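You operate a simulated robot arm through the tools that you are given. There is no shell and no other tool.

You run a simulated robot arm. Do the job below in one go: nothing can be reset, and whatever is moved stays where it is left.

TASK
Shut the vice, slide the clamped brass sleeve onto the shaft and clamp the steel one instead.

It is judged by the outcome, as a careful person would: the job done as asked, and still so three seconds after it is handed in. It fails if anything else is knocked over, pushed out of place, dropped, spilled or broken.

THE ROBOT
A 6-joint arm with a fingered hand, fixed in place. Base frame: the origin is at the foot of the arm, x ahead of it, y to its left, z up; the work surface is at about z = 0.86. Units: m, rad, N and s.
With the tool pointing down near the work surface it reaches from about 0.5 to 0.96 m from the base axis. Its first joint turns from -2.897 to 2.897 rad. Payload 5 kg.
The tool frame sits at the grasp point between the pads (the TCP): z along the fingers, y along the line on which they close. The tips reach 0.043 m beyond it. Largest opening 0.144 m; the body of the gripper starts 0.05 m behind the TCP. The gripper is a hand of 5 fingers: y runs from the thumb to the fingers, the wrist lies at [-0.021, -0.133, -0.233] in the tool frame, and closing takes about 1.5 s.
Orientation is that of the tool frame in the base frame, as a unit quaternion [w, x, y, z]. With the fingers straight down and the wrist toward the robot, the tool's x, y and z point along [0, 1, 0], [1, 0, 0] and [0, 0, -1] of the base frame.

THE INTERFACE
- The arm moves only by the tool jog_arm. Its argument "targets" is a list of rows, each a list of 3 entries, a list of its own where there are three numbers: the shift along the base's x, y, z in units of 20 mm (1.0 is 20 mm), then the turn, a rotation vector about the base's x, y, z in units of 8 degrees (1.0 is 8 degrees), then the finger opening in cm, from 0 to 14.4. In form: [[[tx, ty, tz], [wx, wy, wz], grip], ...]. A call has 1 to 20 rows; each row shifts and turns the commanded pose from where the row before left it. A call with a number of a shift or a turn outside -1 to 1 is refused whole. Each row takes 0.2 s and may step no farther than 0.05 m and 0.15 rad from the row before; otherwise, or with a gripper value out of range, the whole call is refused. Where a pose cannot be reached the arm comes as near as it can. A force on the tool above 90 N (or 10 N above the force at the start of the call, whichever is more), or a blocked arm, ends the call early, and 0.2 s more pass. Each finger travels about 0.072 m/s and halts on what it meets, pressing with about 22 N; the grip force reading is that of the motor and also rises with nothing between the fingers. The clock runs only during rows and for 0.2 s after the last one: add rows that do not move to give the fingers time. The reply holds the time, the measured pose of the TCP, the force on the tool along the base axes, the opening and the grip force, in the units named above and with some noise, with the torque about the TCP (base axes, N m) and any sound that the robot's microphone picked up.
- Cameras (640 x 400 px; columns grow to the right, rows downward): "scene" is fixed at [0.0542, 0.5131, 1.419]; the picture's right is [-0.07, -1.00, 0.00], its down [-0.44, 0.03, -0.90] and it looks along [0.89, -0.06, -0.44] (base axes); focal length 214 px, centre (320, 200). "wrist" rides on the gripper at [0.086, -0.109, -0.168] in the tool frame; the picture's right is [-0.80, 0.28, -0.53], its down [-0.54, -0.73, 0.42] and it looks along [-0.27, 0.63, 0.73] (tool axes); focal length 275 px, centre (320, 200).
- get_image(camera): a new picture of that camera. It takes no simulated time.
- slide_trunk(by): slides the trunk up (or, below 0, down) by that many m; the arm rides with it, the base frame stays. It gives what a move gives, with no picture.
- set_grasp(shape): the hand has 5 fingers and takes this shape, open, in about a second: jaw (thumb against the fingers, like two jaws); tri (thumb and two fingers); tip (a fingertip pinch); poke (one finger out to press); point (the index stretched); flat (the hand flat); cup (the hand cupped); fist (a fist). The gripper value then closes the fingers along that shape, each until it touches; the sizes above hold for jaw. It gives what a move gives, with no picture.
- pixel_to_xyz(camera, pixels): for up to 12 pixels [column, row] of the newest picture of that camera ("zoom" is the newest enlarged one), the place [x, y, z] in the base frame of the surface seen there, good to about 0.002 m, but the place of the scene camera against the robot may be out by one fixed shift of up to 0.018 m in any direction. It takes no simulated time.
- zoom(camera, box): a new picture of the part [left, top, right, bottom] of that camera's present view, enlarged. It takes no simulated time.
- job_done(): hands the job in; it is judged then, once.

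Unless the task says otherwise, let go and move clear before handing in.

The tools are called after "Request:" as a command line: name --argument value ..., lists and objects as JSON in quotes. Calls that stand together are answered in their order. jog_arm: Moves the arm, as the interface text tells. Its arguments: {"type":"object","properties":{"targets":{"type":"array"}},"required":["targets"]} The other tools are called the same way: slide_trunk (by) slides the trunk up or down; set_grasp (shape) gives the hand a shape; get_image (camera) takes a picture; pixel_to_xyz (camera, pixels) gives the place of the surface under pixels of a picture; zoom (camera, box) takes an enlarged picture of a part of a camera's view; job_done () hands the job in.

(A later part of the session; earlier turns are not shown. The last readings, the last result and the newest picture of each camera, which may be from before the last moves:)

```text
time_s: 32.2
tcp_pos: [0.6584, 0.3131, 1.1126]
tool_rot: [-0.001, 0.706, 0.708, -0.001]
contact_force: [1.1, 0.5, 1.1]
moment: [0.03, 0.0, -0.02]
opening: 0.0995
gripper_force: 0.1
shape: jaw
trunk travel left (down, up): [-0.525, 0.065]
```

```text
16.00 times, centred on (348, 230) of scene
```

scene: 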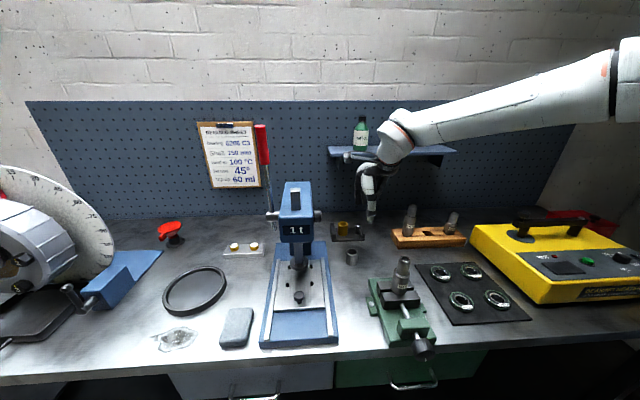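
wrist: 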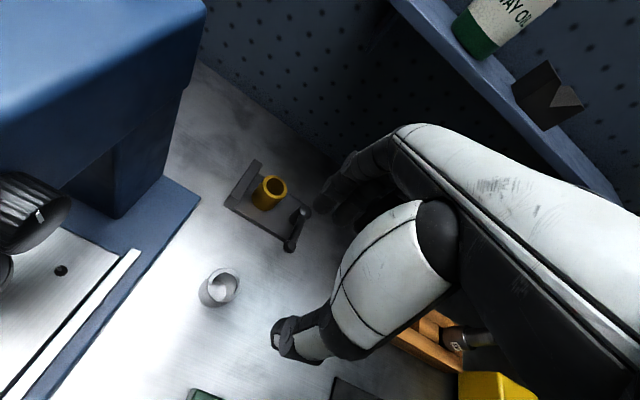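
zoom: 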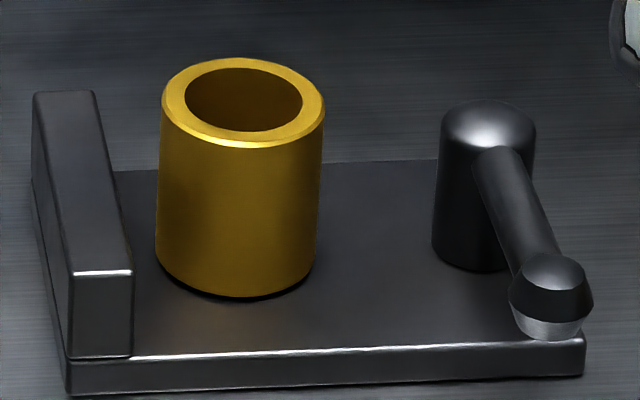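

The lever end carries a silver pad facing down, like a swing clamp, and it is swung aside now. Before deciding, I'll check the other brass-coloured parts at (245,248) in the scene so I know exactly which sleeve is meant.

Request:
zoom --camera "scene" --box '[215, 230, 275, 265]'

Request:
zoom --camera "scene" --box '[0, 150, 200, 380]'

Request:
zoom --camera "scene" --box '[255, 170, 345, 350]'

Request:
pixel_to_xyz --camera "zoom" --pixels '[[320, 40], [330, 290], [360, 200], [240, 300], [400, 300]]'

Request:
zoom --camera "scene" --box '[330, 218, 366, 242]'

Request:
pixel_to_xyz --camera "zoom" --pixels '[[545, 330], [570, 325], [550, 300], [545, 270], [510, 190], [485, 120], [465, 260], [440, 250], [240, 290], [300, 270], [170, 270], [130, 250]]'

```text
10.67 times, centred on (245, 248) of scene
```

zoom: 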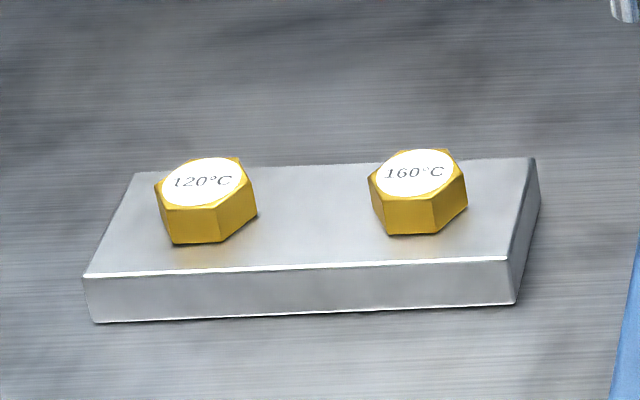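

```text
1.74 times, centred on (100, 265) of scene
```

zoom: 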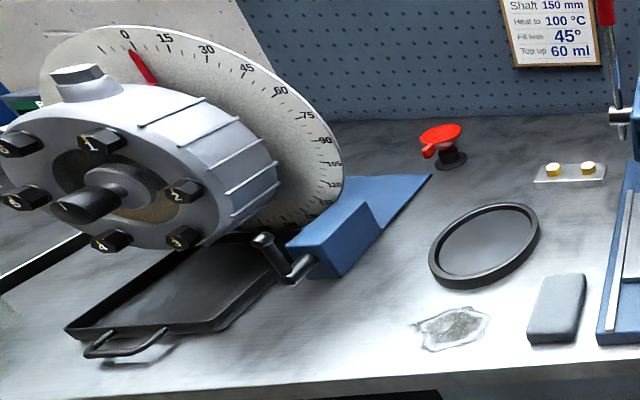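

```text
2.22 times, centred on (300, 260) of scene
```

zoom: 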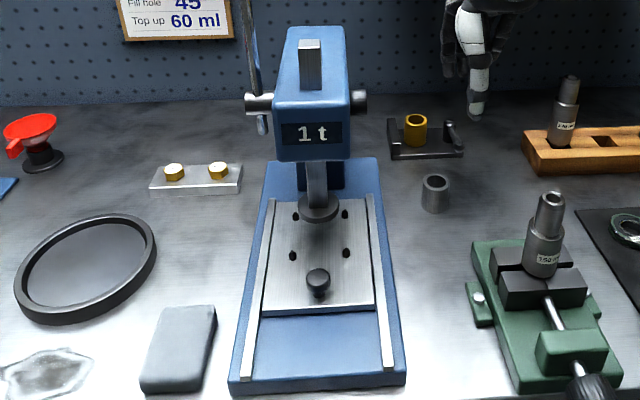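

```text
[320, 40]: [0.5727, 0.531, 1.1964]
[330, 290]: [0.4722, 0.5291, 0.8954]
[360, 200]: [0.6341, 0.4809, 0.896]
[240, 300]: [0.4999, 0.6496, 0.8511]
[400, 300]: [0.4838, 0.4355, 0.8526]
```

```text
16.00 times, centred on (348, 230) of scene
```

zoom: 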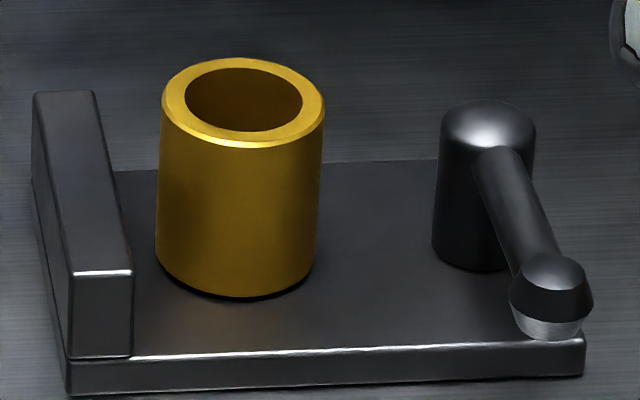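

```text
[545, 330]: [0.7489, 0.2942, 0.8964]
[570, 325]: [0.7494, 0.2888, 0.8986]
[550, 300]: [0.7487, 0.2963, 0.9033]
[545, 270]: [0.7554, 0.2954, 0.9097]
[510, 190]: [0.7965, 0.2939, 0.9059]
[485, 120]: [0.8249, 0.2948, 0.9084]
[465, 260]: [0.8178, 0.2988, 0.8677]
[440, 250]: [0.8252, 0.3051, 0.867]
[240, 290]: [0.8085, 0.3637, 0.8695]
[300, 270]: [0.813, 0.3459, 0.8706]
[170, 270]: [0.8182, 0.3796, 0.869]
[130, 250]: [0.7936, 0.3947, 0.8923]
```

There is only one brass sleeve, the one in the clamp, and the other brass pieces are hex melt plugs on a plate. For handling sleeves near the lever post I want the ring and little fingers out of the way, so I'll try the "tri" shape here in free air and look at it.

Request:
set_grasp --shape "tri"

Request:
get_image --camera "wrist"

Request:
zoom --camera "scene" --box '[330, 130, 430, 240]'

```text
time_s: 33.1
tcp_pos: [0.657, 0.3118, 1.1126]
tool_rot: [0.0, 0.707, 0.707, 0.0]
contact_force: [-0.4, 0.1, -0.2]
moment: [-0.01, -0.01, -0.02]
opening: 0.1439
gripper_force: 0.1
shape: tri
trunk travel left (down, up): [-0.525, 0.065]
```

```text
taken
```

wrist: 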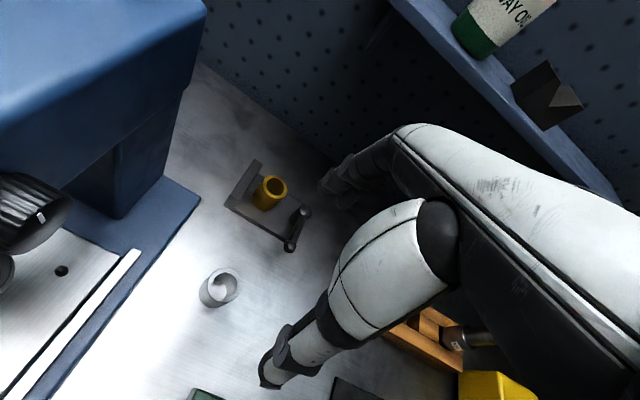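

```text
3.64 times, centred on (380, 185) of scene
```

zoom: 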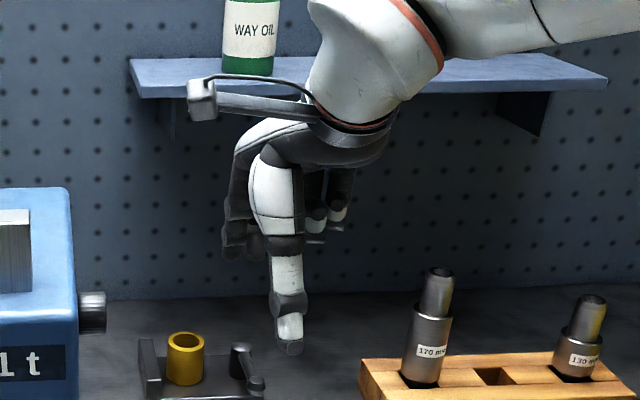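

The tri shape folds the ring and little fingers away. I'll close to about 4 cm in free air to see where the fingertips end up relative to the TCP.

Request:
jog_arm --targets '[[[0, 0, 0], [0, 0, 0], 11], [[0, 0, 0], [0, 0, 0], 8], [[0, 0, 0], [0, 0, 0], 5], [[0, 0, 0], [0, 0, 0], 4], [[0, 0, 0], [0, 0, 0], 4], [[0, 0, 0], [0, 0, 0], 4]]'

Request:
zoom --camera "wrist" --box '[240, 150, 420, 400]'

Request:
zoom --camera "wrist" --box '[270, 200, 370, 300]'

Request:
pixel_to_xyz --camera "wrist" --pixels '[[290, 310], [300, 300], [310, 320], [330, 215], [335, 225], [345, 215], [325, 240], [350, 190], [365, 215], [300, 330], [285, 330], [320, 215]]'

```text
time_s: 34.5
tcp_pos: [0.6582, 0.3117, 1.1133]
tool_rot: [0.0, 0.707, 0.707, -0.001]
contact_force: [-0.2, -0.3, -0.4]
moment: [-0.02, 0.01, -0.01]
opening: 0.0404
gripper_force: 0.1
shape: tri
trunk travel left (down, up): [-0.525, 0.065]
```

```text
1.60 times, centred on (330, 275) of wrist
```

zoom: 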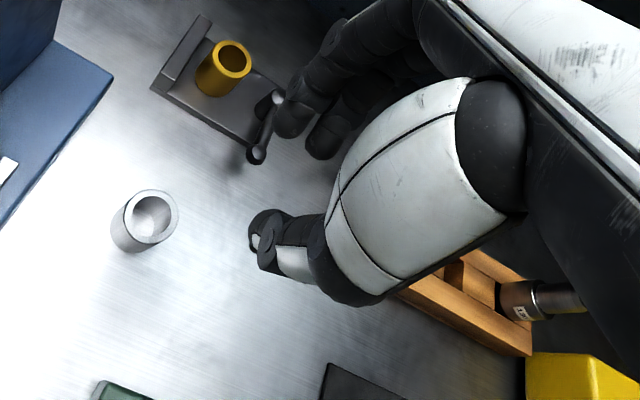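

```text
4.00 times, centred on (320, 250) of wrist
```

zoom: 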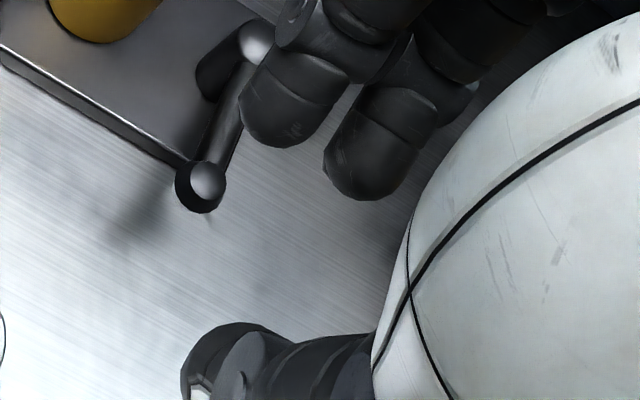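

```text
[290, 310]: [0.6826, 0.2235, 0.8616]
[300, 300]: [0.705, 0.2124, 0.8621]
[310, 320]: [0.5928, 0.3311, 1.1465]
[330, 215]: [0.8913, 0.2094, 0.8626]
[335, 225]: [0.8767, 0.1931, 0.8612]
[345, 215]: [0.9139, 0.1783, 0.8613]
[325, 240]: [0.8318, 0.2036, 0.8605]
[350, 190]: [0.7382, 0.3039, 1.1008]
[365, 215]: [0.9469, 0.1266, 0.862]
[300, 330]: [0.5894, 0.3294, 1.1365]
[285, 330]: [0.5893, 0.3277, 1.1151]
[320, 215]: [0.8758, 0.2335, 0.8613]
```

I'll locate the three fingertips more exactly.

Request:
pixel_to_xyz --camera "zoom" --pixels '[[275, 130], [300, 120], [265, 100], [355, 180], [385, 170], [330, 160], [215, 350], [235, 345], [280, 360], [330, 360], [300, 60], [400, 100]]'

```text
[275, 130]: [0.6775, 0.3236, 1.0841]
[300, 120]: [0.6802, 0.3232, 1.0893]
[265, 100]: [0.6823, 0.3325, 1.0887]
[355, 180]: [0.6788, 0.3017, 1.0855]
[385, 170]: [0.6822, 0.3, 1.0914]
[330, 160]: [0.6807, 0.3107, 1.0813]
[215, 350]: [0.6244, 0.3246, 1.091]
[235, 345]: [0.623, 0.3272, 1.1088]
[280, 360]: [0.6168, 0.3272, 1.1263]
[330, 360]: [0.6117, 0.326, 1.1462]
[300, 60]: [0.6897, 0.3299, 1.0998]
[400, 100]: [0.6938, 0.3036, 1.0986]
```

At a 4 cm opening the index tip is at TCP+(0.019, +0.013, −0.029), the middle at (0.020, −0.010, −0.028) and the thumb opposite. Before approaching the brass sleeve I'll check the press head and its ribbed knob for clearance to the hand camera bracket.

Request:
get_image --camera "wrist"

Request:
pixel_to_xyz --camera "wrist" --pixels '[[40, 195], [60, 210], [10, 230], [190, 60], [160, 160], [100, 110], [200, 10], [150, 200], [195, 195], [120, 260], [5, 180], [130, 190]]'

Request:
zoom --camera "scene" --box '[260, 170, 360, 260]'

Request:
pixel_to_xyz --camera "zoom" --pixels '[[372, 230], [395, 225], [360, 220], [300, 60], [350, 100], [340, 190], [250, 150], [210, 230], [330, 330], [350, 360]]'

```text
taken
```

wrist: 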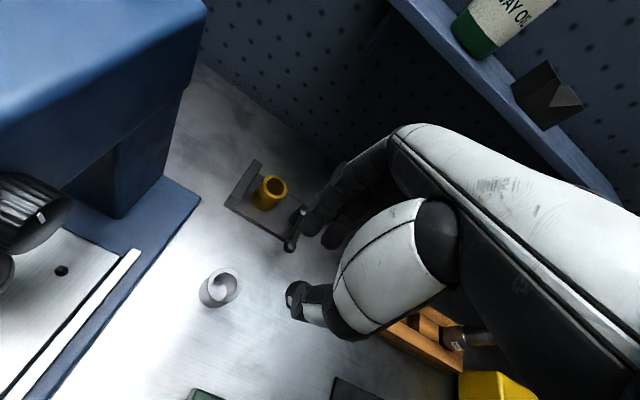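

```text
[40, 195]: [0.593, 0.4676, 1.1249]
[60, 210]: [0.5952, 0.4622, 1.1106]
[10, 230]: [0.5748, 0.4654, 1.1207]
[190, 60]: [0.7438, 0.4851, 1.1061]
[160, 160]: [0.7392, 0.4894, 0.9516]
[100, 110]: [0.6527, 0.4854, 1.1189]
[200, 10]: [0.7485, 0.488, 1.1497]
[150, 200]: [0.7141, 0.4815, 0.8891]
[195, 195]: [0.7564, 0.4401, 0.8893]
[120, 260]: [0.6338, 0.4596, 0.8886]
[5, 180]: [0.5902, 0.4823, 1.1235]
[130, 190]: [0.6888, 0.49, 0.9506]
```

```text
4.44 times, centred on (310, 215) of scene
```

zoom: 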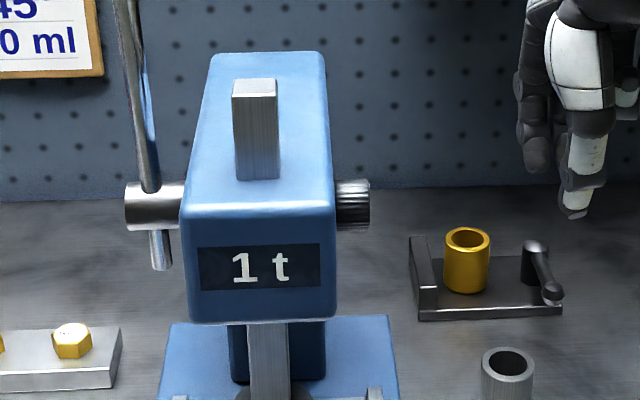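

```text
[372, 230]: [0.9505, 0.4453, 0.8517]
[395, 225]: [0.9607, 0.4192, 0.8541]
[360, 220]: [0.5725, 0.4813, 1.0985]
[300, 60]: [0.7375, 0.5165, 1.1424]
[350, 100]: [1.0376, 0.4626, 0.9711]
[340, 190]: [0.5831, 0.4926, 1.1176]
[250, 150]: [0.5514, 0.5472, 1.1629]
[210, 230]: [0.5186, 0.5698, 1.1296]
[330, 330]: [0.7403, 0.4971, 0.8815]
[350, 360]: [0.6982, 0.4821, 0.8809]
```

The press head's right face is at y≈0.485 and its knob reaches y≈0.455 at x≈0.59, so the bracket clears it for the brass pick. I'll descend to z≈1.0 and move over the brass sleeve at (0.8255, 0.347).

Request:
jog_arm --targets '[[[0, 0, -1], [0, 0, 0], 8], [[0, 0, -1], [0, 0, 0], 8], [[0, 0, -1], [0, 0, 0], 8], [[0, 0, -1], [0, 0, 0], 8], [[0, 0, -1], [0, 0, 0], 8], [[0.6, 0.2, -0.5], [0, 0, 0], 8], [[1, 0.2, 0], [0, 0, 0], 8], [[1, 0.2, 0], [0, 0, 0], 8], [[1, 0.2, 0], [0, 0, 0], 8], [[1, 0.2, 0], [0, 0, 0], 8], [[1, 0.2, 0], [0, 0, 0], 8], [[1, 0.2, 0], [0, 0, 0], 8], [[1, 0.2, 0], [0, 0, 0], 8], [[0.77, 0.2, 0], [0, 0, 0], 8]]'

Request:
get_image --camera "wrist"

Request:
zoom --camera "scene" --box '[310, 160, 400, 260]'

```text
time_s: 37.5
tcp_pos: [0.8268, 0.3486, 1.003]
tool_rot: [0.0, 0.707, 0.707, 0.0]
contact_force: [-0.8, 0.4, -0.7]
moment: [-0.01, 0.05, 0.0]
opening: 0.0798
gripper_force: 0.1
shape: tri
trunk travel left (down, up): [-0.525, 0.065]
```

```text
taken
```

wrist: 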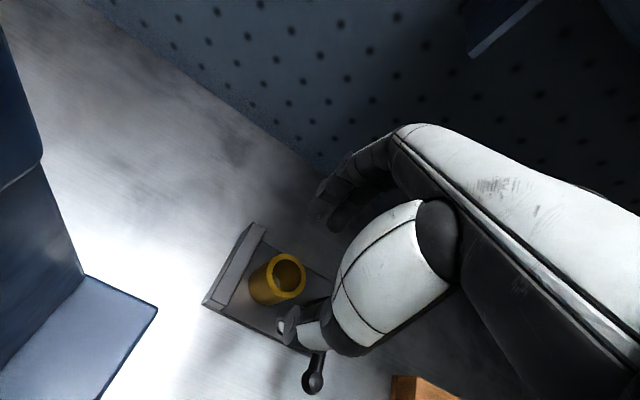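

```text
4.00 times, centred on (355, 210) of scene
```

zoom: 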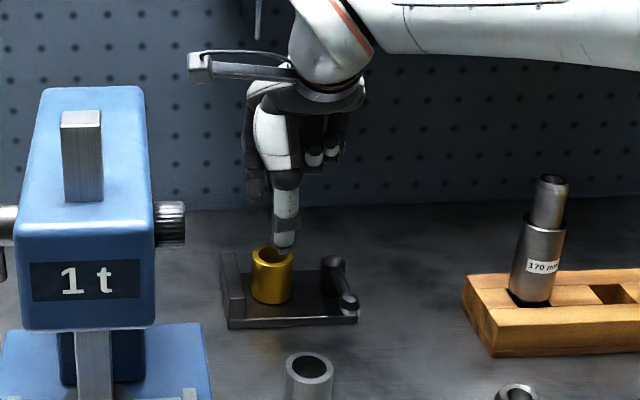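

I'm above the brass sleeve. I'll take a precise rim measurement from here to centre the grasp.

Request:
zoom --camera "wrist" --box '[195, 215, 345, 330]'

Request:
pixel_to_xyz --camera "zoom" --pixels '[[340, 165], [420, 165], [380, 130], [365, 222], [410, 200], [350, 142], [405, 138], [385, 170], [300, 260], [250, 200], [385, 150], [395, 185]]'

```text
3.48 times, centred on (270, 272) of wrist
```

zoom: 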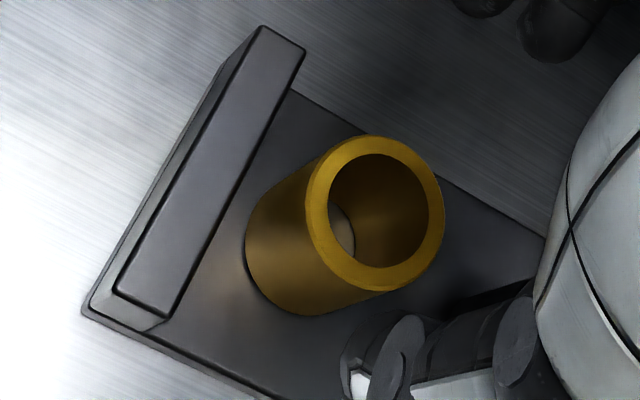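

```text
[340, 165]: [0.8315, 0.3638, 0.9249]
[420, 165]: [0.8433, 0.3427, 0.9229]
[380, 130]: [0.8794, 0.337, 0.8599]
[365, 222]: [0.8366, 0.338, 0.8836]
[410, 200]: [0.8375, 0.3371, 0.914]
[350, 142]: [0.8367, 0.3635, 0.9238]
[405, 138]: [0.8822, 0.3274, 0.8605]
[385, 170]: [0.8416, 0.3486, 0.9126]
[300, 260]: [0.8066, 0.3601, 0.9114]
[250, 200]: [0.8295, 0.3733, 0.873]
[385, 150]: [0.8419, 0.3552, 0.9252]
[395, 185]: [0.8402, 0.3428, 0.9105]
```

The bore shows only the bare plate at (345,235), so no peg holds the sleeve. Its centre is about (0.8255, 0.3475) and its top z≈0.924. I'll descend with the fingers open around it to z≈0.937.

Request:
jog_arm --targets '[[[-0.05, -0.05, -0.8], [0, 0, 0], 8], [[0, 0, -0.9], [0, 0, 0], 8], [[0, 0, -0.9], [0, 0, 0], 8], [[0, 0, -0.7], [0, 0, 0], 8]]'

Request:
get_image --camera "wrist"

Request:
zoom --camera "scene" --box '[320, 190, 380, 250]'

```text
time_s: 38.5
tcp_pos: [0.8252, 0.3472, 0.9372]
tool_rot: [0.0, 0.707, 0.707, 0.0]
contact_force: [0.8, -0.1, 0.3]
moment: [0.01, -0.02, -0.02]
opening: 0.0798
gripper_force: 0.0
shape: tri
trunk travel left (down, up): [-0.525, 0.065]
```

```text
taken
```

wrist: 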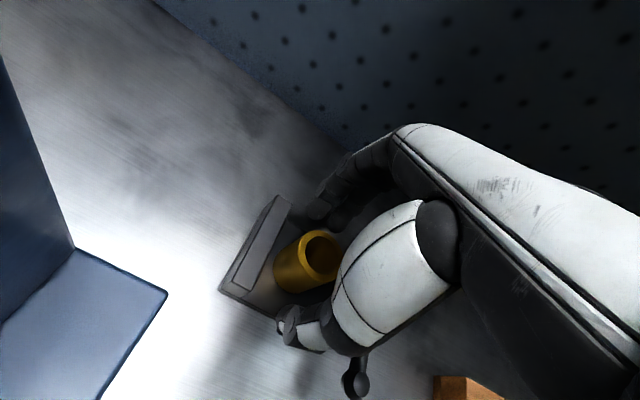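

```text
6.67 times, centred on (350, 220) of scene
```

zoom: 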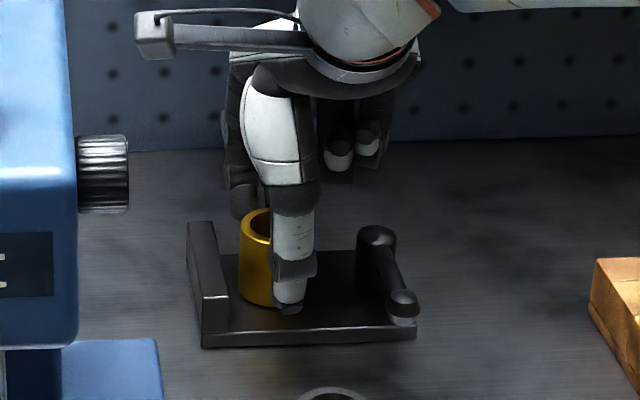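

The fingers straddle the sleeve with no contact. I'll close gently onto it.

Request:
jog_arm --targets '[[[0, 0, 0], [0, 0, 0], 6], [[0, 0, 0], [0, 0, 0], 5], [[0, 0, 0], [0, 0, 0], 4.2], [[0, 0, 0], [0, 0, 0], 3.6], [[0, 0, 0], [0, 0, 0], 3], [[0, 0, 0], [0, 0, 0], 3], [[0, 0, 0], [0, 0, 0], 3]]'

Request:
get_image --camera "wrist"

Request:
zoom --camera "scene" --box '[320, 190, 380, 250]'

```text
time_s: 40.1
tcp_pos: [0.8247, 0.3487, 0.9382]
tool_rot: [0.0, 0.707, 0.707, -0.001]
contact_force: [-0.9, 0.3, 0.4]
moment: [0.0, 0.05, 0.0]
opening: 0.0353
gripper_force: 22.1
shape: tri
trunk travel left (down, up): [-0.525, 0.065]
```

```text
taken
```

wrist: 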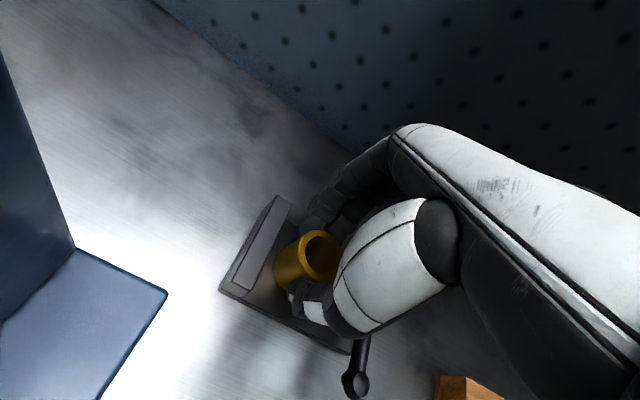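

```text
6.67 times, centred on (350, 220) of scene
```

zoom: 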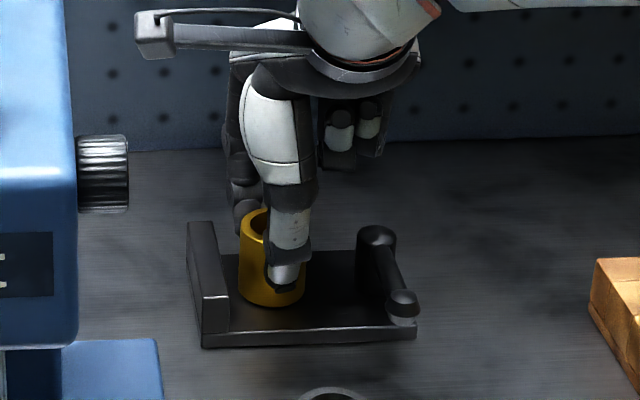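

The sleeve is gripped at 22 N with an opening of 0.035. I'll try a gentle 4 mm lift to find out whether the clamp really holds it.

Request:
jog_arm --targets '[[[0, 0, 0.1], [0, 0, 0], 3], [[0, 0, 0.1], [0, 0, 0], 3], [[0, 0, 0], [0, 0, 0], 3]]'

Request:
get_image --camera "wrist"

Request:
zoom --camera "scene" --box '[320, 190, 380, 250]'

```text
time_s: 40.9
tcp_pos: [0.8245, 0.3478, 0.9389]
tool_rot: [-0.001, 0.707, 0.707, -0.002]
contact_force: [0.8, 2.2, -15.1]
moment: [0.07, -0.14, 0.04]
opening: 0.0344
gripper_force: 22.1
shape: tri
trunk travel left (down, up): [-0.525, 0.065]
```

```text
taken
```

wrist: 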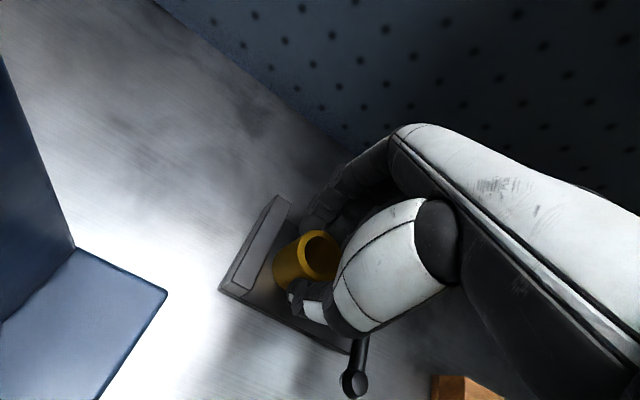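

```text
6.67 times, centred on (350, 220) of scene
```

zoom: 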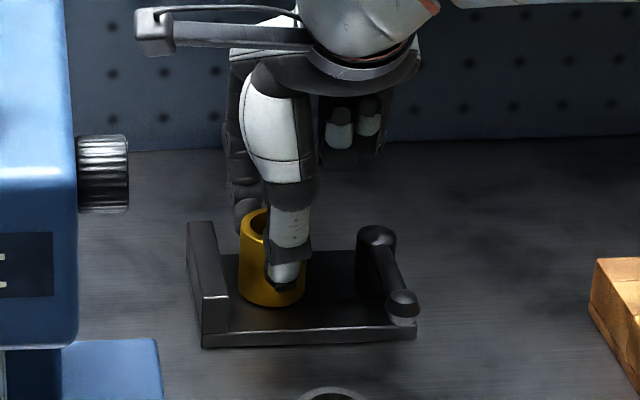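

The sleeve did not lift: −15 N built up and z stayed the same, so the lever is clamping it in its present position. I'll relax that pull, open and rise, then go to the lever.

Request:
jog_arm --targets '[[[0, 0, -0.2], [0, 0, 0], 3.2], [[0, 0, 0], [0, 0, 0], 4.5], [[0, 0, 0], [0, 0, 0], 6], [[0, 0, 0], [0, 0, 0], 8], [[0, 0, 0], [0, 0, 0], 8], [[0, 0, 1], [0, 0, 0], 8], [[0, 0, 1], [0, 0, 0], 8], [[0, 0, 1], [0, 0, 0], 8]]'

Request:
get_image --camera "wrist"

Request:
zoom --camera "wrist" --box '[195, 215, 345, 400]'

Request:
pixel_to_xyz --camera "wrist" --pixels '[[313, 372], [313, 385], [318, 362], [322, 350], [305, 380], [320, 385], [280, 255], [270, 270]]'

```text
time_s: 42.7
tcp_pos: [0.8254, 0.3479, 0.9987]
tool_rot: [0.0, 0.708, 0.707, 0.0]
contact_force: [-0.1, -0.4, -0.7]
moment: [0.06, 0.0, -0.03]
opening: 0.0796
gripper_force: 0.0
shape: tri
trunk travel left (down, up): [-0.525, 0.065]
```

```text
taken
```

wrist: 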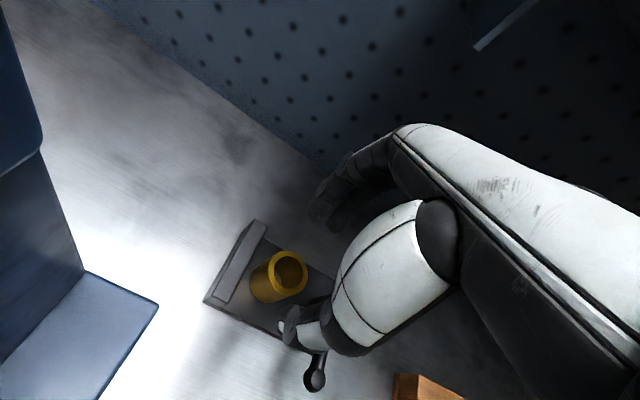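

```text
2.16 times, centred on (270, 308) of wrist
```

zoom: 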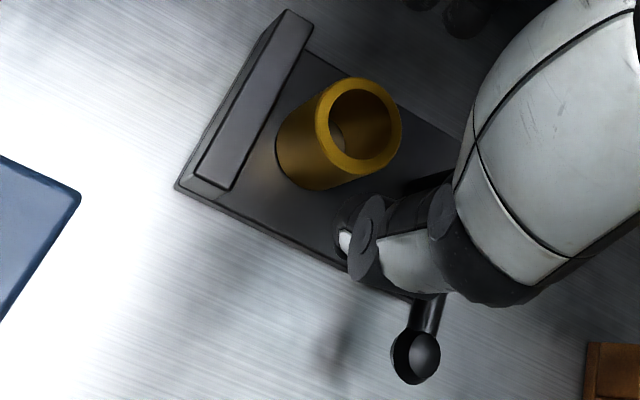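

```text
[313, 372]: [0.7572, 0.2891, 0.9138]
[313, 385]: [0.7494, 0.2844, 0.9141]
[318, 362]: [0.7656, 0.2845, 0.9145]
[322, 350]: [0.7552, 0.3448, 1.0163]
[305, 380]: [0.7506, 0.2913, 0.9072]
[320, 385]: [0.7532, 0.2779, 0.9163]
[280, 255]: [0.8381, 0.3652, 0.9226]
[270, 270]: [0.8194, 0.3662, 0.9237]
```

The ball of the lever is at about (0.753, 0.284) with its top at z≈0.917. I'll close the fingertips into a blunt tip and move to its +y side, outside the plate's front edge.

Request:
jog_arm --targets '[[[-1, -0.1, 0], [0, 0, 0], 6], [[-1, -0.1, 0], [0, 0, 0], 4], [[-1, -0.1, 0], [0, 0, 0], 2], [[-0.5, -0.1, 0], [0, 0, 0], 0.5], [[0, 0, 0], [0, 0, 0], 0.5], [[0, 0, 0], [0, 0, 0], 0.5]]'

Request:
get_image --camera "wrist"

Request:
zoom --camera "wrist" --box '[240, 180, 380, 330]'

Request:
pixel_to_xyz --camera "zoom" --pixels '[[230, 200], [260, 230], [300, 250], [220, 170], [270, 180], [330, 230], [250, 260], [350, 260], [300, 200], [280, 280]]'

```text
time_s: 44.1
tcp_pos: [0.7548, 0.3387, 0.998]
tool_rot: [0.0, 0.707, 0.707, 0.0]
contact_force: [0.6, 0.1, -0.4]
moment: [-0.01, 0.06, 0.03]
opening: 0.0052
gripper_force: 0.0
shape: tri
trunk travel left (down, up): [-0.525, 0.065]
```

```text
taken
```

wrist: 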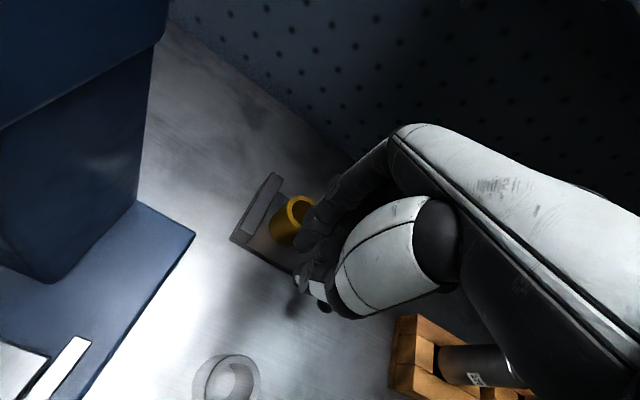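

```text
2.67 times, centred on (310, 255) of wrist
```

zoom: 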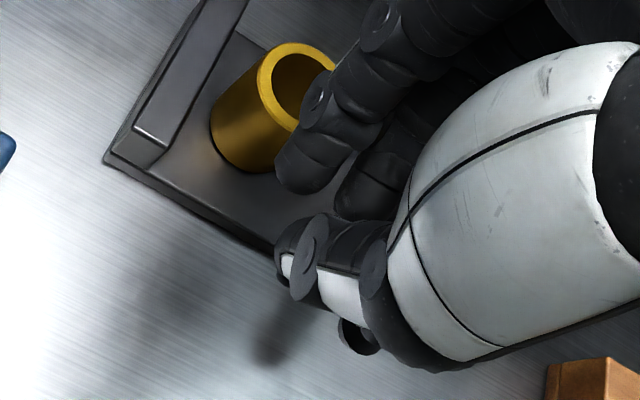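

```text
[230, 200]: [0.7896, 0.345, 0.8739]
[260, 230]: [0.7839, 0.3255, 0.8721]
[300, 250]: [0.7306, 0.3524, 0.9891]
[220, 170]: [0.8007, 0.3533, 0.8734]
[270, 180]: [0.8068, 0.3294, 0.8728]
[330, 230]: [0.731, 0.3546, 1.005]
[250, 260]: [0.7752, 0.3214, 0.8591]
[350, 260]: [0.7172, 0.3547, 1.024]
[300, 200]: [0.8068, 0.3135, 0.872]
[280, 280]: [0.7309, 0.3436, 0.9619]
```

The tips reach about 36–43 mm below the TCP. I'll lower to z≈0.938 beside the ball and push gently toward −y in small steps while watching the force.

Request:
jog_arm --targets '[[[0, 0, -1], [0, 0, 0], 0.5], [[0, 0, -1], [0, 0, 0], 0.5], [[0, 0, -1], [0, 0, 0], 0.5], [[0, -0.5, 0], [0, 0, 0], 0.5], [[0, -0.5, 0], [0, 0, 0], 0.5], [[0, -0.25, 0], [0, 0, 0], 0.5], [[0, -0.25, 0], [0, 0, 0], 0.5]]'

Request:
get_image --camera "wrist"

Request:
zoom --camera "scene" --box '[320, 190, 390, 250]'

```text
time_s: 45.7
tcp_pos: [0.7556, 0.3081, 0.9387]
tool_rot: [0.0, 0.707, 0.707, -0.001]
contact_force: [-0.1, -0.4, 0.4]
moment: [-0.02, -0.01, 0.02]
opening: 0.0054
gripper_force: 0.0
shape: tri
trunk travel left (down, up): [-0.525, 0.065]
```

```text
taken
```

wrist: 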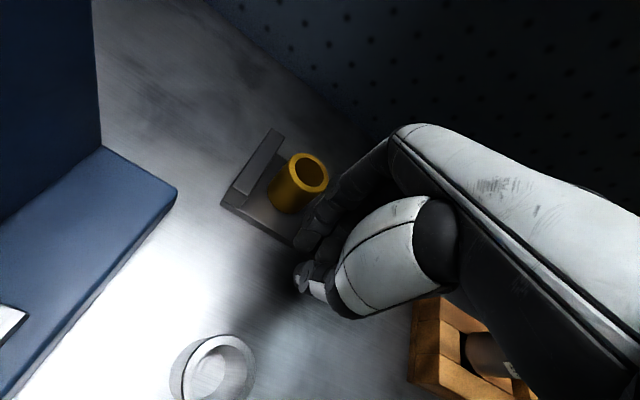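

```text
6.67 times, centred on (355, 220) of scene
```

zoom: 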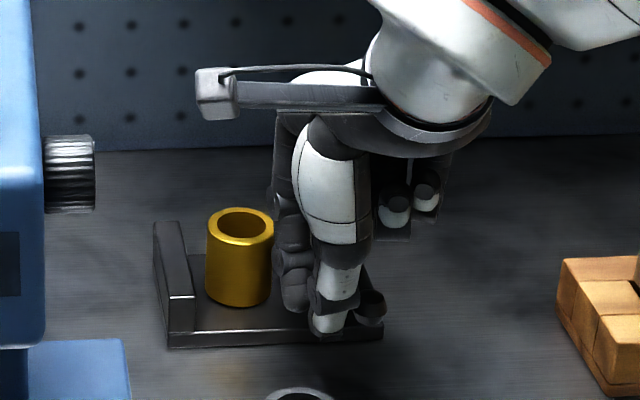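

The thumb is right beside the lever ball at (370,305), still with no force. I'll keep pushing −y in small steps.

Request:
jog_arm --targets '[[[0, -0.2, 0], [0, 0, 0], 0.5], [[0, -0.2, 0], [0, 0, 0], 0.5], [[0, -0.2, 0], [0, 0, 0], 0.5]]'

Request:
zoom --camera "scene" --box '[320, 190, 390, 250]'

```text
time_s: 46.5
tcp_pos: [0.7548, 0.2987, 0.9387]
tool_rot: [0.0, 0.706, 0.708, 0.0]
contact_force: [-0.3, 5.2, 0.9]
moment: [0.11, 0.02, 0.07]
opening: 0.0051
gripper_force: 0.1
shape: tri
trunk travel left (down, up): [-0.525, 0.065]
```

```text
6.67 times, centred on (355, 220) of scene
```

zoom: 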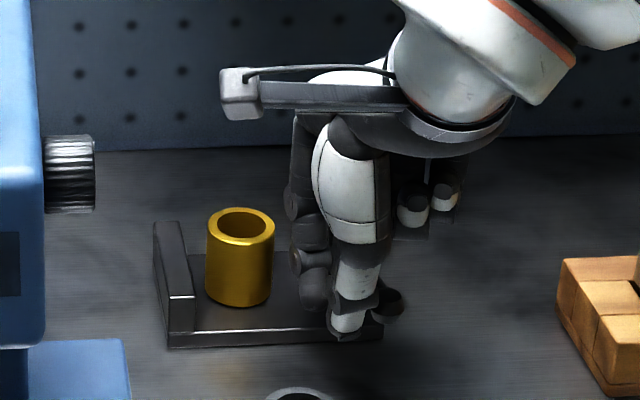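

The ball follows the thumb with only about 5 N of reaction, so the lever swings toward −y. I'll follow its arc around the post at (0.82, 0.284).

Request:
jog_arm --targets '[[[-0.05, -0.35, 0], [0, 0, 0], 0.5], [[-0.05, -0.35, 0], [0, 0, 0], 0.5], [[0, -0.35, 0], [0, 0, 0], 0.5], [[0, -0.35, 0], [0, 0, 0], 0.5]]'

Request:
zoom --camera "scene" --box '[320, 190, 390, 250]'

Request:
get_image --camera "wrist"

```text
time_s: 47.5
tcp_pos: [0.7508, 0.2682, 0.9366]
tool_rot: [0.0, 0.707, 0.707, 0.001]
contact_force: [-0.8, 0.5, 1.1]
moment: [-0.01, -0.02, -0.01]
opening: 0.0055
gripper_force: 0.0
shape: tri
trunk travel left (down, up): [-0.525, 0.065]
```

```text
6.67 times, centred on (355, 220) of scene
```

zoom: 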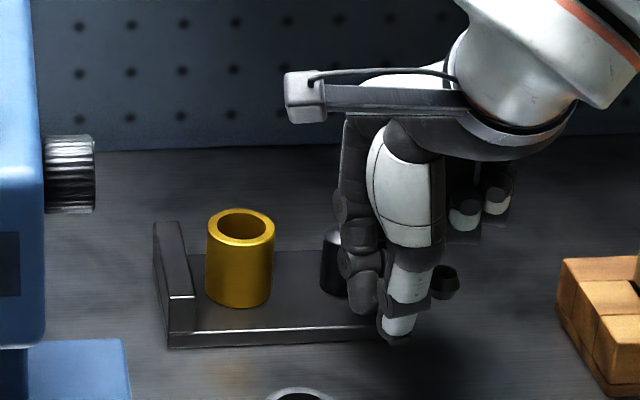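

```text
taken
```

wrist: 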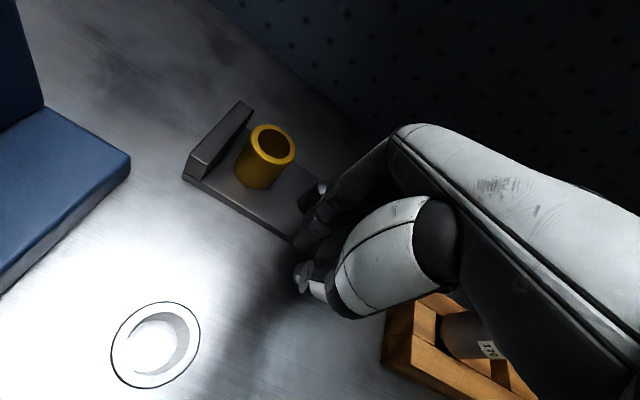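

The lever swings freely now with the ball at (445,280). I'll check where the wooden rack is before continuing the arc.

Request:
pixel_to_xyz --camera "wrist" --pixels '[[420, 297], [385, 365], [388, 320], [440, 300], [470, 380], [460, 330], [320, 190], [310, 185]]'

Request:
pixel_to_xyz --camera "scene" --pixels '[[374, 231], [376, 234], [392, 240], [395, 232], [358, 230], [410, 225]]'

```text
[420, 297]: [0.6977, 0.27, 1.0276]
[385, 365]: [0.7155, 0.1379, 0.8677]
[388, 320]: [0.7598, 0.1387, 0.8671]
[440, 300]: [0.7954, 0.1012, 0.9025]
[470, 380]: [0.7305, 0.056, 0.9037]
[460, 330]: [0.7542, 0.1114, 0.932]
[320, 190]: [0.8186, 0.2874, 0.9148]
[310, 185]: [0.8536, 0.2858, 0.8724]
```

```text
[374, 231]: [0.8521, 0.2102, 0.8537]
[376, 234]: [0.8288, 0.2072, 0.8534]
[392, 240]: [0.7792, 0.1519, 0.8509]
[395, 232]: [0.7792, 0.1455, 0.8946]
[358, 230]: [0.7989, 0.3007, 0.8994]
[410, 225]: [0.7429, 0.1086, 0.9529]
```

The rack's edge is at y≈0.139 and the 170 mm shaft at (0.754, 0.11), so I'll stay at y≥0.235. Continuing the arc to about 60°.

Request:
jog_arm --targets '[[[0.1, -0.35, 0], [0, 0, 0], 0.5], [[0.2, -0.35, 0], [0, 0, 0], 0.5], [[0.25, -0.35, 0], [0, 0, 0], 0.5], [[0.3, -0.3, 0], [0, 0, 0], 0.5], [[0.3, -0.25, 0], [0, 0, 0], 0.5]]'

Request:
zoom --camera "scene" --box '[320, 190, 390, 250]'

Request:
get_image --camera "wrist"

```text
time_s: 48.7
tcp_pos: [0.7757, 0.2382, 0.9383]
tool_rot: [0.001, 0.707, 0.708, 0.0]
contact_force: [-3.8, 1.2, 3.8]
moment: [-0.02, -0.04, 0.06]
opening: 0.0048
gripper_force: 0.1
shape: tri
trunk travel left (down, up): [-0.525, 0.065]
```

```text
6.67 times, centred on (355, 220) of scene
```

zoom: 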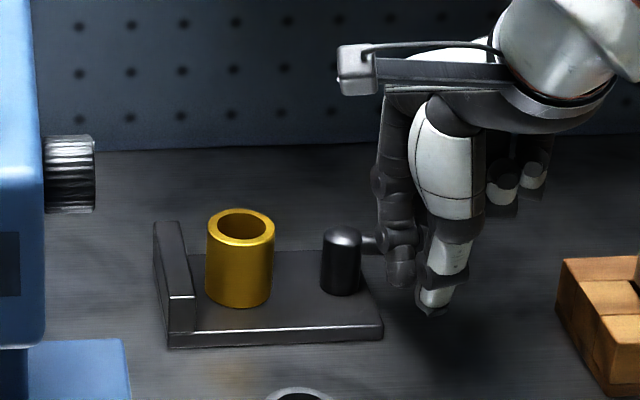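

```text
taken
```

wrist: 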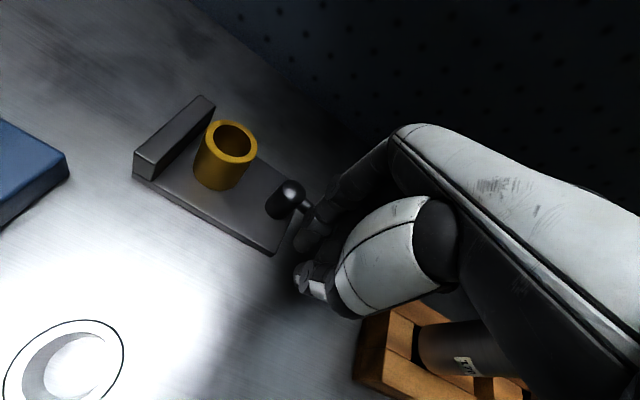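

The lever now points to −y, with the arm showing right of the post at (375,240). I'll rise clear and check it.

Request:
jog_arm --targets '[[[-0.3, 0.1, 0], [0, 0, 0], 0.5], [[0, 0, 1], [0, 0, 0], 0.5], [[0, 0, 1], [0, 0, 0], 0.5], [[0, 0, 1], [0, 0, 0], 0.5], [[0, 0.5, 0.3], [0, 0, 0], 2], [[0, 1, 0], [0, 0, 0], 4], [[0.3, 1, 0], [0, 0, 0], 6], [[0.6, 1, 0], [0, 0, 0], 8], [[1, 1, 0], [0, 0, 0], 8], [[1, 1, 0], [0, 0, 0], 8]]'

Request:
zoom --camera "scene" --box '[320, 190, 390, 250]'

Request:
get_image --camera "wrist"

```text
time_s: 50.9
tcp_pos: [0.8272, 0.3501, 1.0032]
tool_rot: [0.0, 0.707, 0.707, 0.001]
contact_force: [-1.1, -0.5, 0.3]
moment: [-0.01, 0.0, -0.02]
opening: 0.08
gripper_force: 0.2
shape: tri
trunk travel left (down, up): [-0.525, 0.065]
```

```text
6.67 times, centred on (355, 220) of scene
```

zoom: 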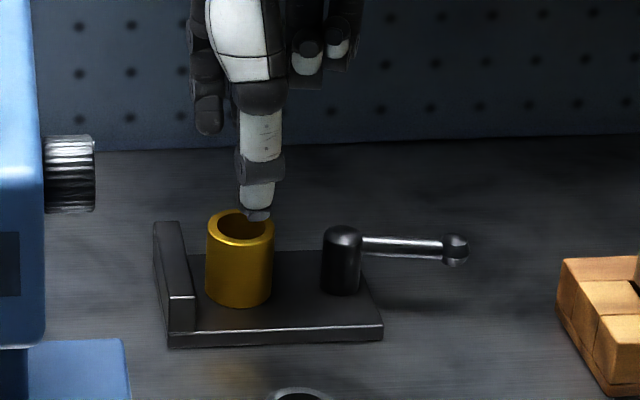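

```text
taken
```

wrist: 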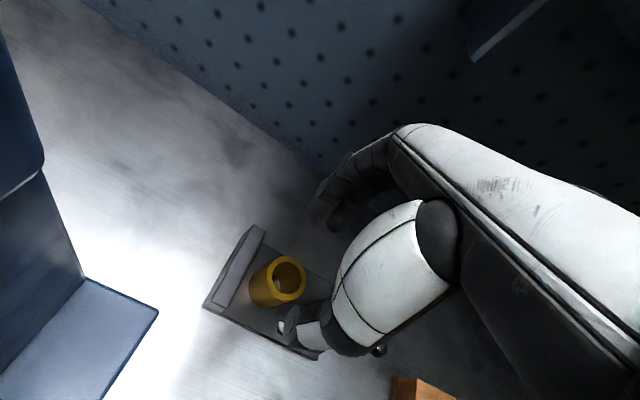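

The lever is now open, pointing to −y with its ball at (455,248). Now I'll grasp the brass sleeve again: re-centre, descend and close.

Request:
jog_arm --targets '[[[-0.08, -0.12, -0.8], [0, 0, 0], 8], [[0, 0, -0.9], [0, 0, 0], 8], [[0, 0, -0.9], [0, 0, 0], 8], [[0, 0, -0.7], [0, 0, 0], 8], [[0, 0, 0], [0, 0, 0], 6], [[0, 0, 0], [0, 0, 0], 5], [[0, 0, 0], [0, 0, 0], 4.2], [[0, 0, 0], [0, 0, 0], 3.6], [[0, 0, 0], [0, 0, 0], 3], [[0, 0, 0], [0, 0, 0], 2], [[0, 0, 0], [0, 0, 0], 2]]'

Request:
get_image --camera "wrist"

Request:
zoom --camera "scene" --box '[320, 190, 390, 250]'

```text
time_s: 53.3
tcp_pos: [0.8271, 0.3485, 0.9382]
tool_rot: [0.0, 0.707, 0.707, 0.0]
contact_force: [-0.5, 0.6, -0.2]
moment: [0.04, 0.02, -0.01]
opening: 0.0349
gripper_force: 22.3
shape: tri
trunk travel left (down, up): [-0.525, 0.065]
```

```text
taken
```

wrist: 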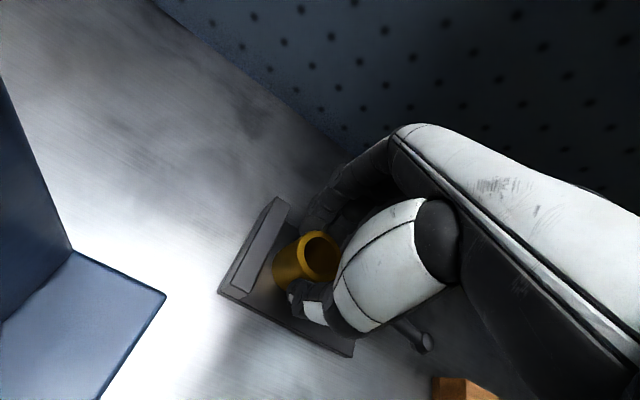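

```text
6.67 times, centred on (355, 220) of scene
```

zoom: 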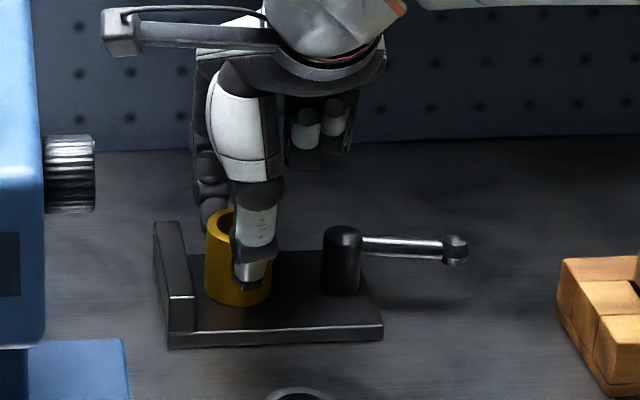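

The sleeve is gripped at 22 N with an opening of 0.035. I'll lift 4 mm first and read the force.

Request:
jog_arm --targets '[[[0, 0, 0.1], [0, 0, 0], 2], [[0, 0, 0.1], [0, 0, 0], 2], [[0, 0, 0.1], [0, 0, 0], 2]]'

Request:
get_image --camera "wrist"

Request:
zoom --camera "scene" --box '[320, 190, 390, 250]'

```text
time_s: 54.1
tcp_pos: [0.826, 0.3465, 0.9442]
tool_rot: [-0.001, 0.707, 0.708, 0.0]
contact_force: [1.2, 0.1, -3.2]
moment: [0.01, -0.01, -0.03]
opening: 0.035
gripper_force: 22.3
shape: tri
trunk travel left (down, up): [-0.525, 0.065]
```

```text
taken
```

wrist: 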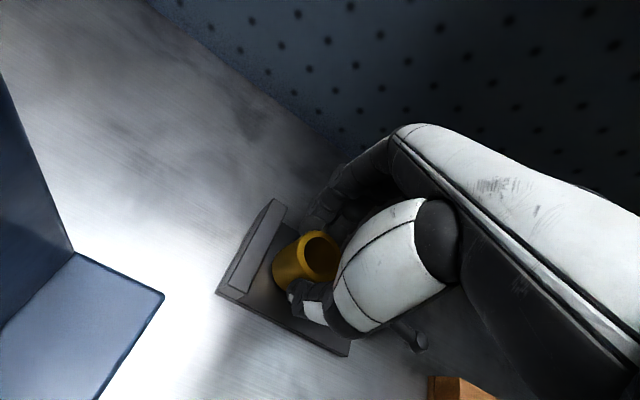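

```text
6.67 times, centred on (355, 220) of scene
```

zoom: 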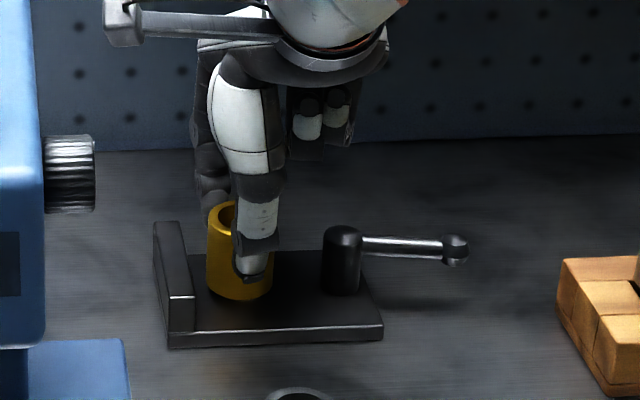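

It lifts freely at about 3 N of weight. I'll raise it clear of the stop, then carry it back and up toward the vice, keeping the bracket away from the press.

Request:
jog_arm --targets '[[[0, 0, 0.5], [0, 0, 0], 2], [[0, 0, 1], [0, 0, 0], 2], [[0, 0, 1], [0, 0, 0], 2], [[-0.5, -0.2, 0.8], [0, 0, 0], 2], [[-1, -0.3, 0.7], [0, 0, 0], 2], [[-1, -0.3, 0.7], [0, 0, 0], 2], [[-1, -0.3, 0.7], [0, 0, 0], 2], [[-1, -0.3, 0.7], [0, 0, 0], 2], [[-1, -0.3, 0.7], [0, 0, 0], 2], [[-1, -0.3, 0.7], [0, 0, 0], 2], [[-1, -0.3, 0.5], [0, 0, 0], 2]]'

Request:
get_image --camera "wrist"

Request:
get_image --camera "scene"

```text
time_s: 56.5
tcp_pos: [0.6769, 0.3001, 1.1067]
tool_rot: [0.001, 0.707, 0.707, 0.0]
contact_force: [-0.2, 0.3, -2.1]
moment: [0.0, -0.01, 0.0]
opening: 0.0349
gripper_force: 22.1
shape: tri
trunk travel left (down, up): [-0.525, 0.065]
```

```text
taken
```

wrist: 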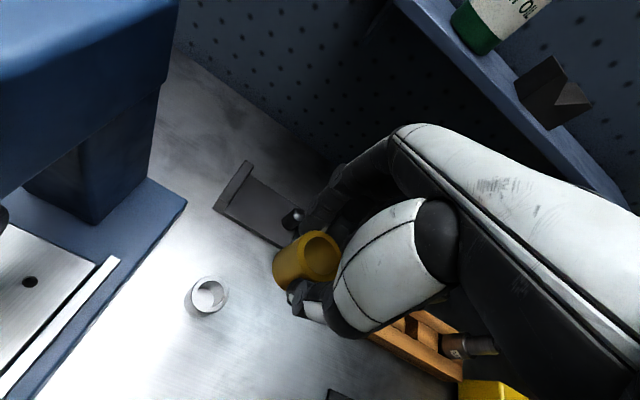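

```text
taken
```

scene: 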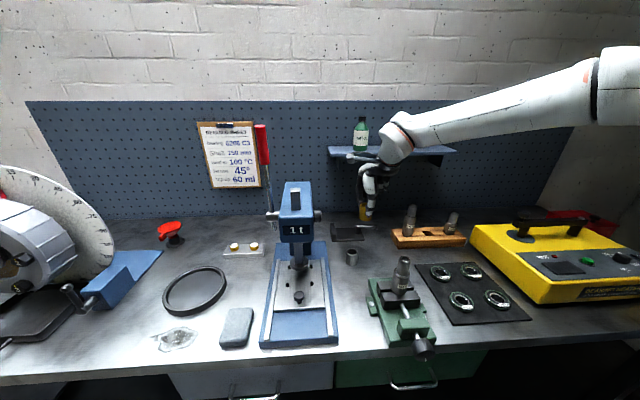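

The brass sleeve is held securely at (305,255) in the wrist view. I'll measure its rim and bottom relative to the TCP to know its axis and any tilt.

Request:
zoom --camera "wrist" --box '[255, 215, 355, 315]'

Request:
pixel_to_xyz --camera "zoom" --pixels '[[260, 150], [275, 165], [300, 125], [320, 110], [360, 115], [340, 105], [245, 190], [250, 240], [265, 270], [280, 200], [330, 260], [350, 150]]'

Request:
zoom --camera "scene" --box '[340, 150, 400, 230]'

```text
4.00 times, centred on (305, 265) of wrist
```

zoom: 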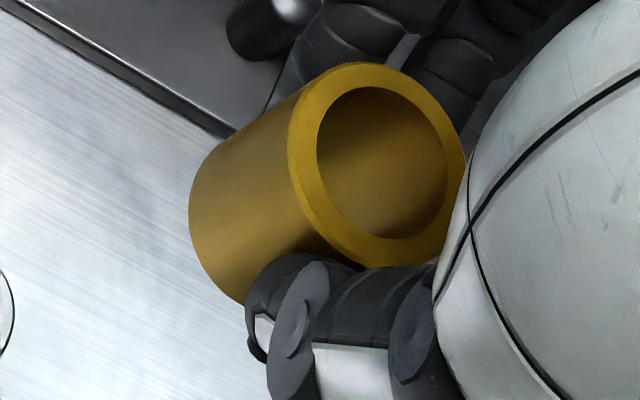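

```text
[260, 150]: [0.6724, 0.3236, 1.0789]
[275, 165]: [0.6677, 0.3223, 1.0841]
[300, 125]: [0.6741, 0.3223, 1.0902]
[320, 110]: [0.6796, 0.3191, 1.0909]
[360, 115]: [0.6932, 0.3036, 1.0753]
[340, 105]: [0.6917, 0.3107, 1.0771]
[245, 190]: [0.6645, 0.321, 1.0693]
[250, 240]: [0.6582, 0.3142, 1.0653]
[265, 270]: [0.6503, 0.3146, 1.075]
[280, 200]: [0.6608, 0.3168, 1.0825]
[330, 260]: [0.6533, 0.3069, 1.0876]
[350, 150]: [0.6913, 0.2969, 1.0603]
```

```text
5.00 times, centred on (370, 190) of scene
```

zoom: 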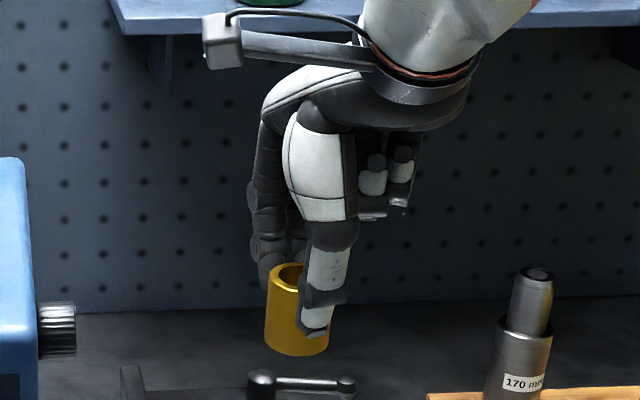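

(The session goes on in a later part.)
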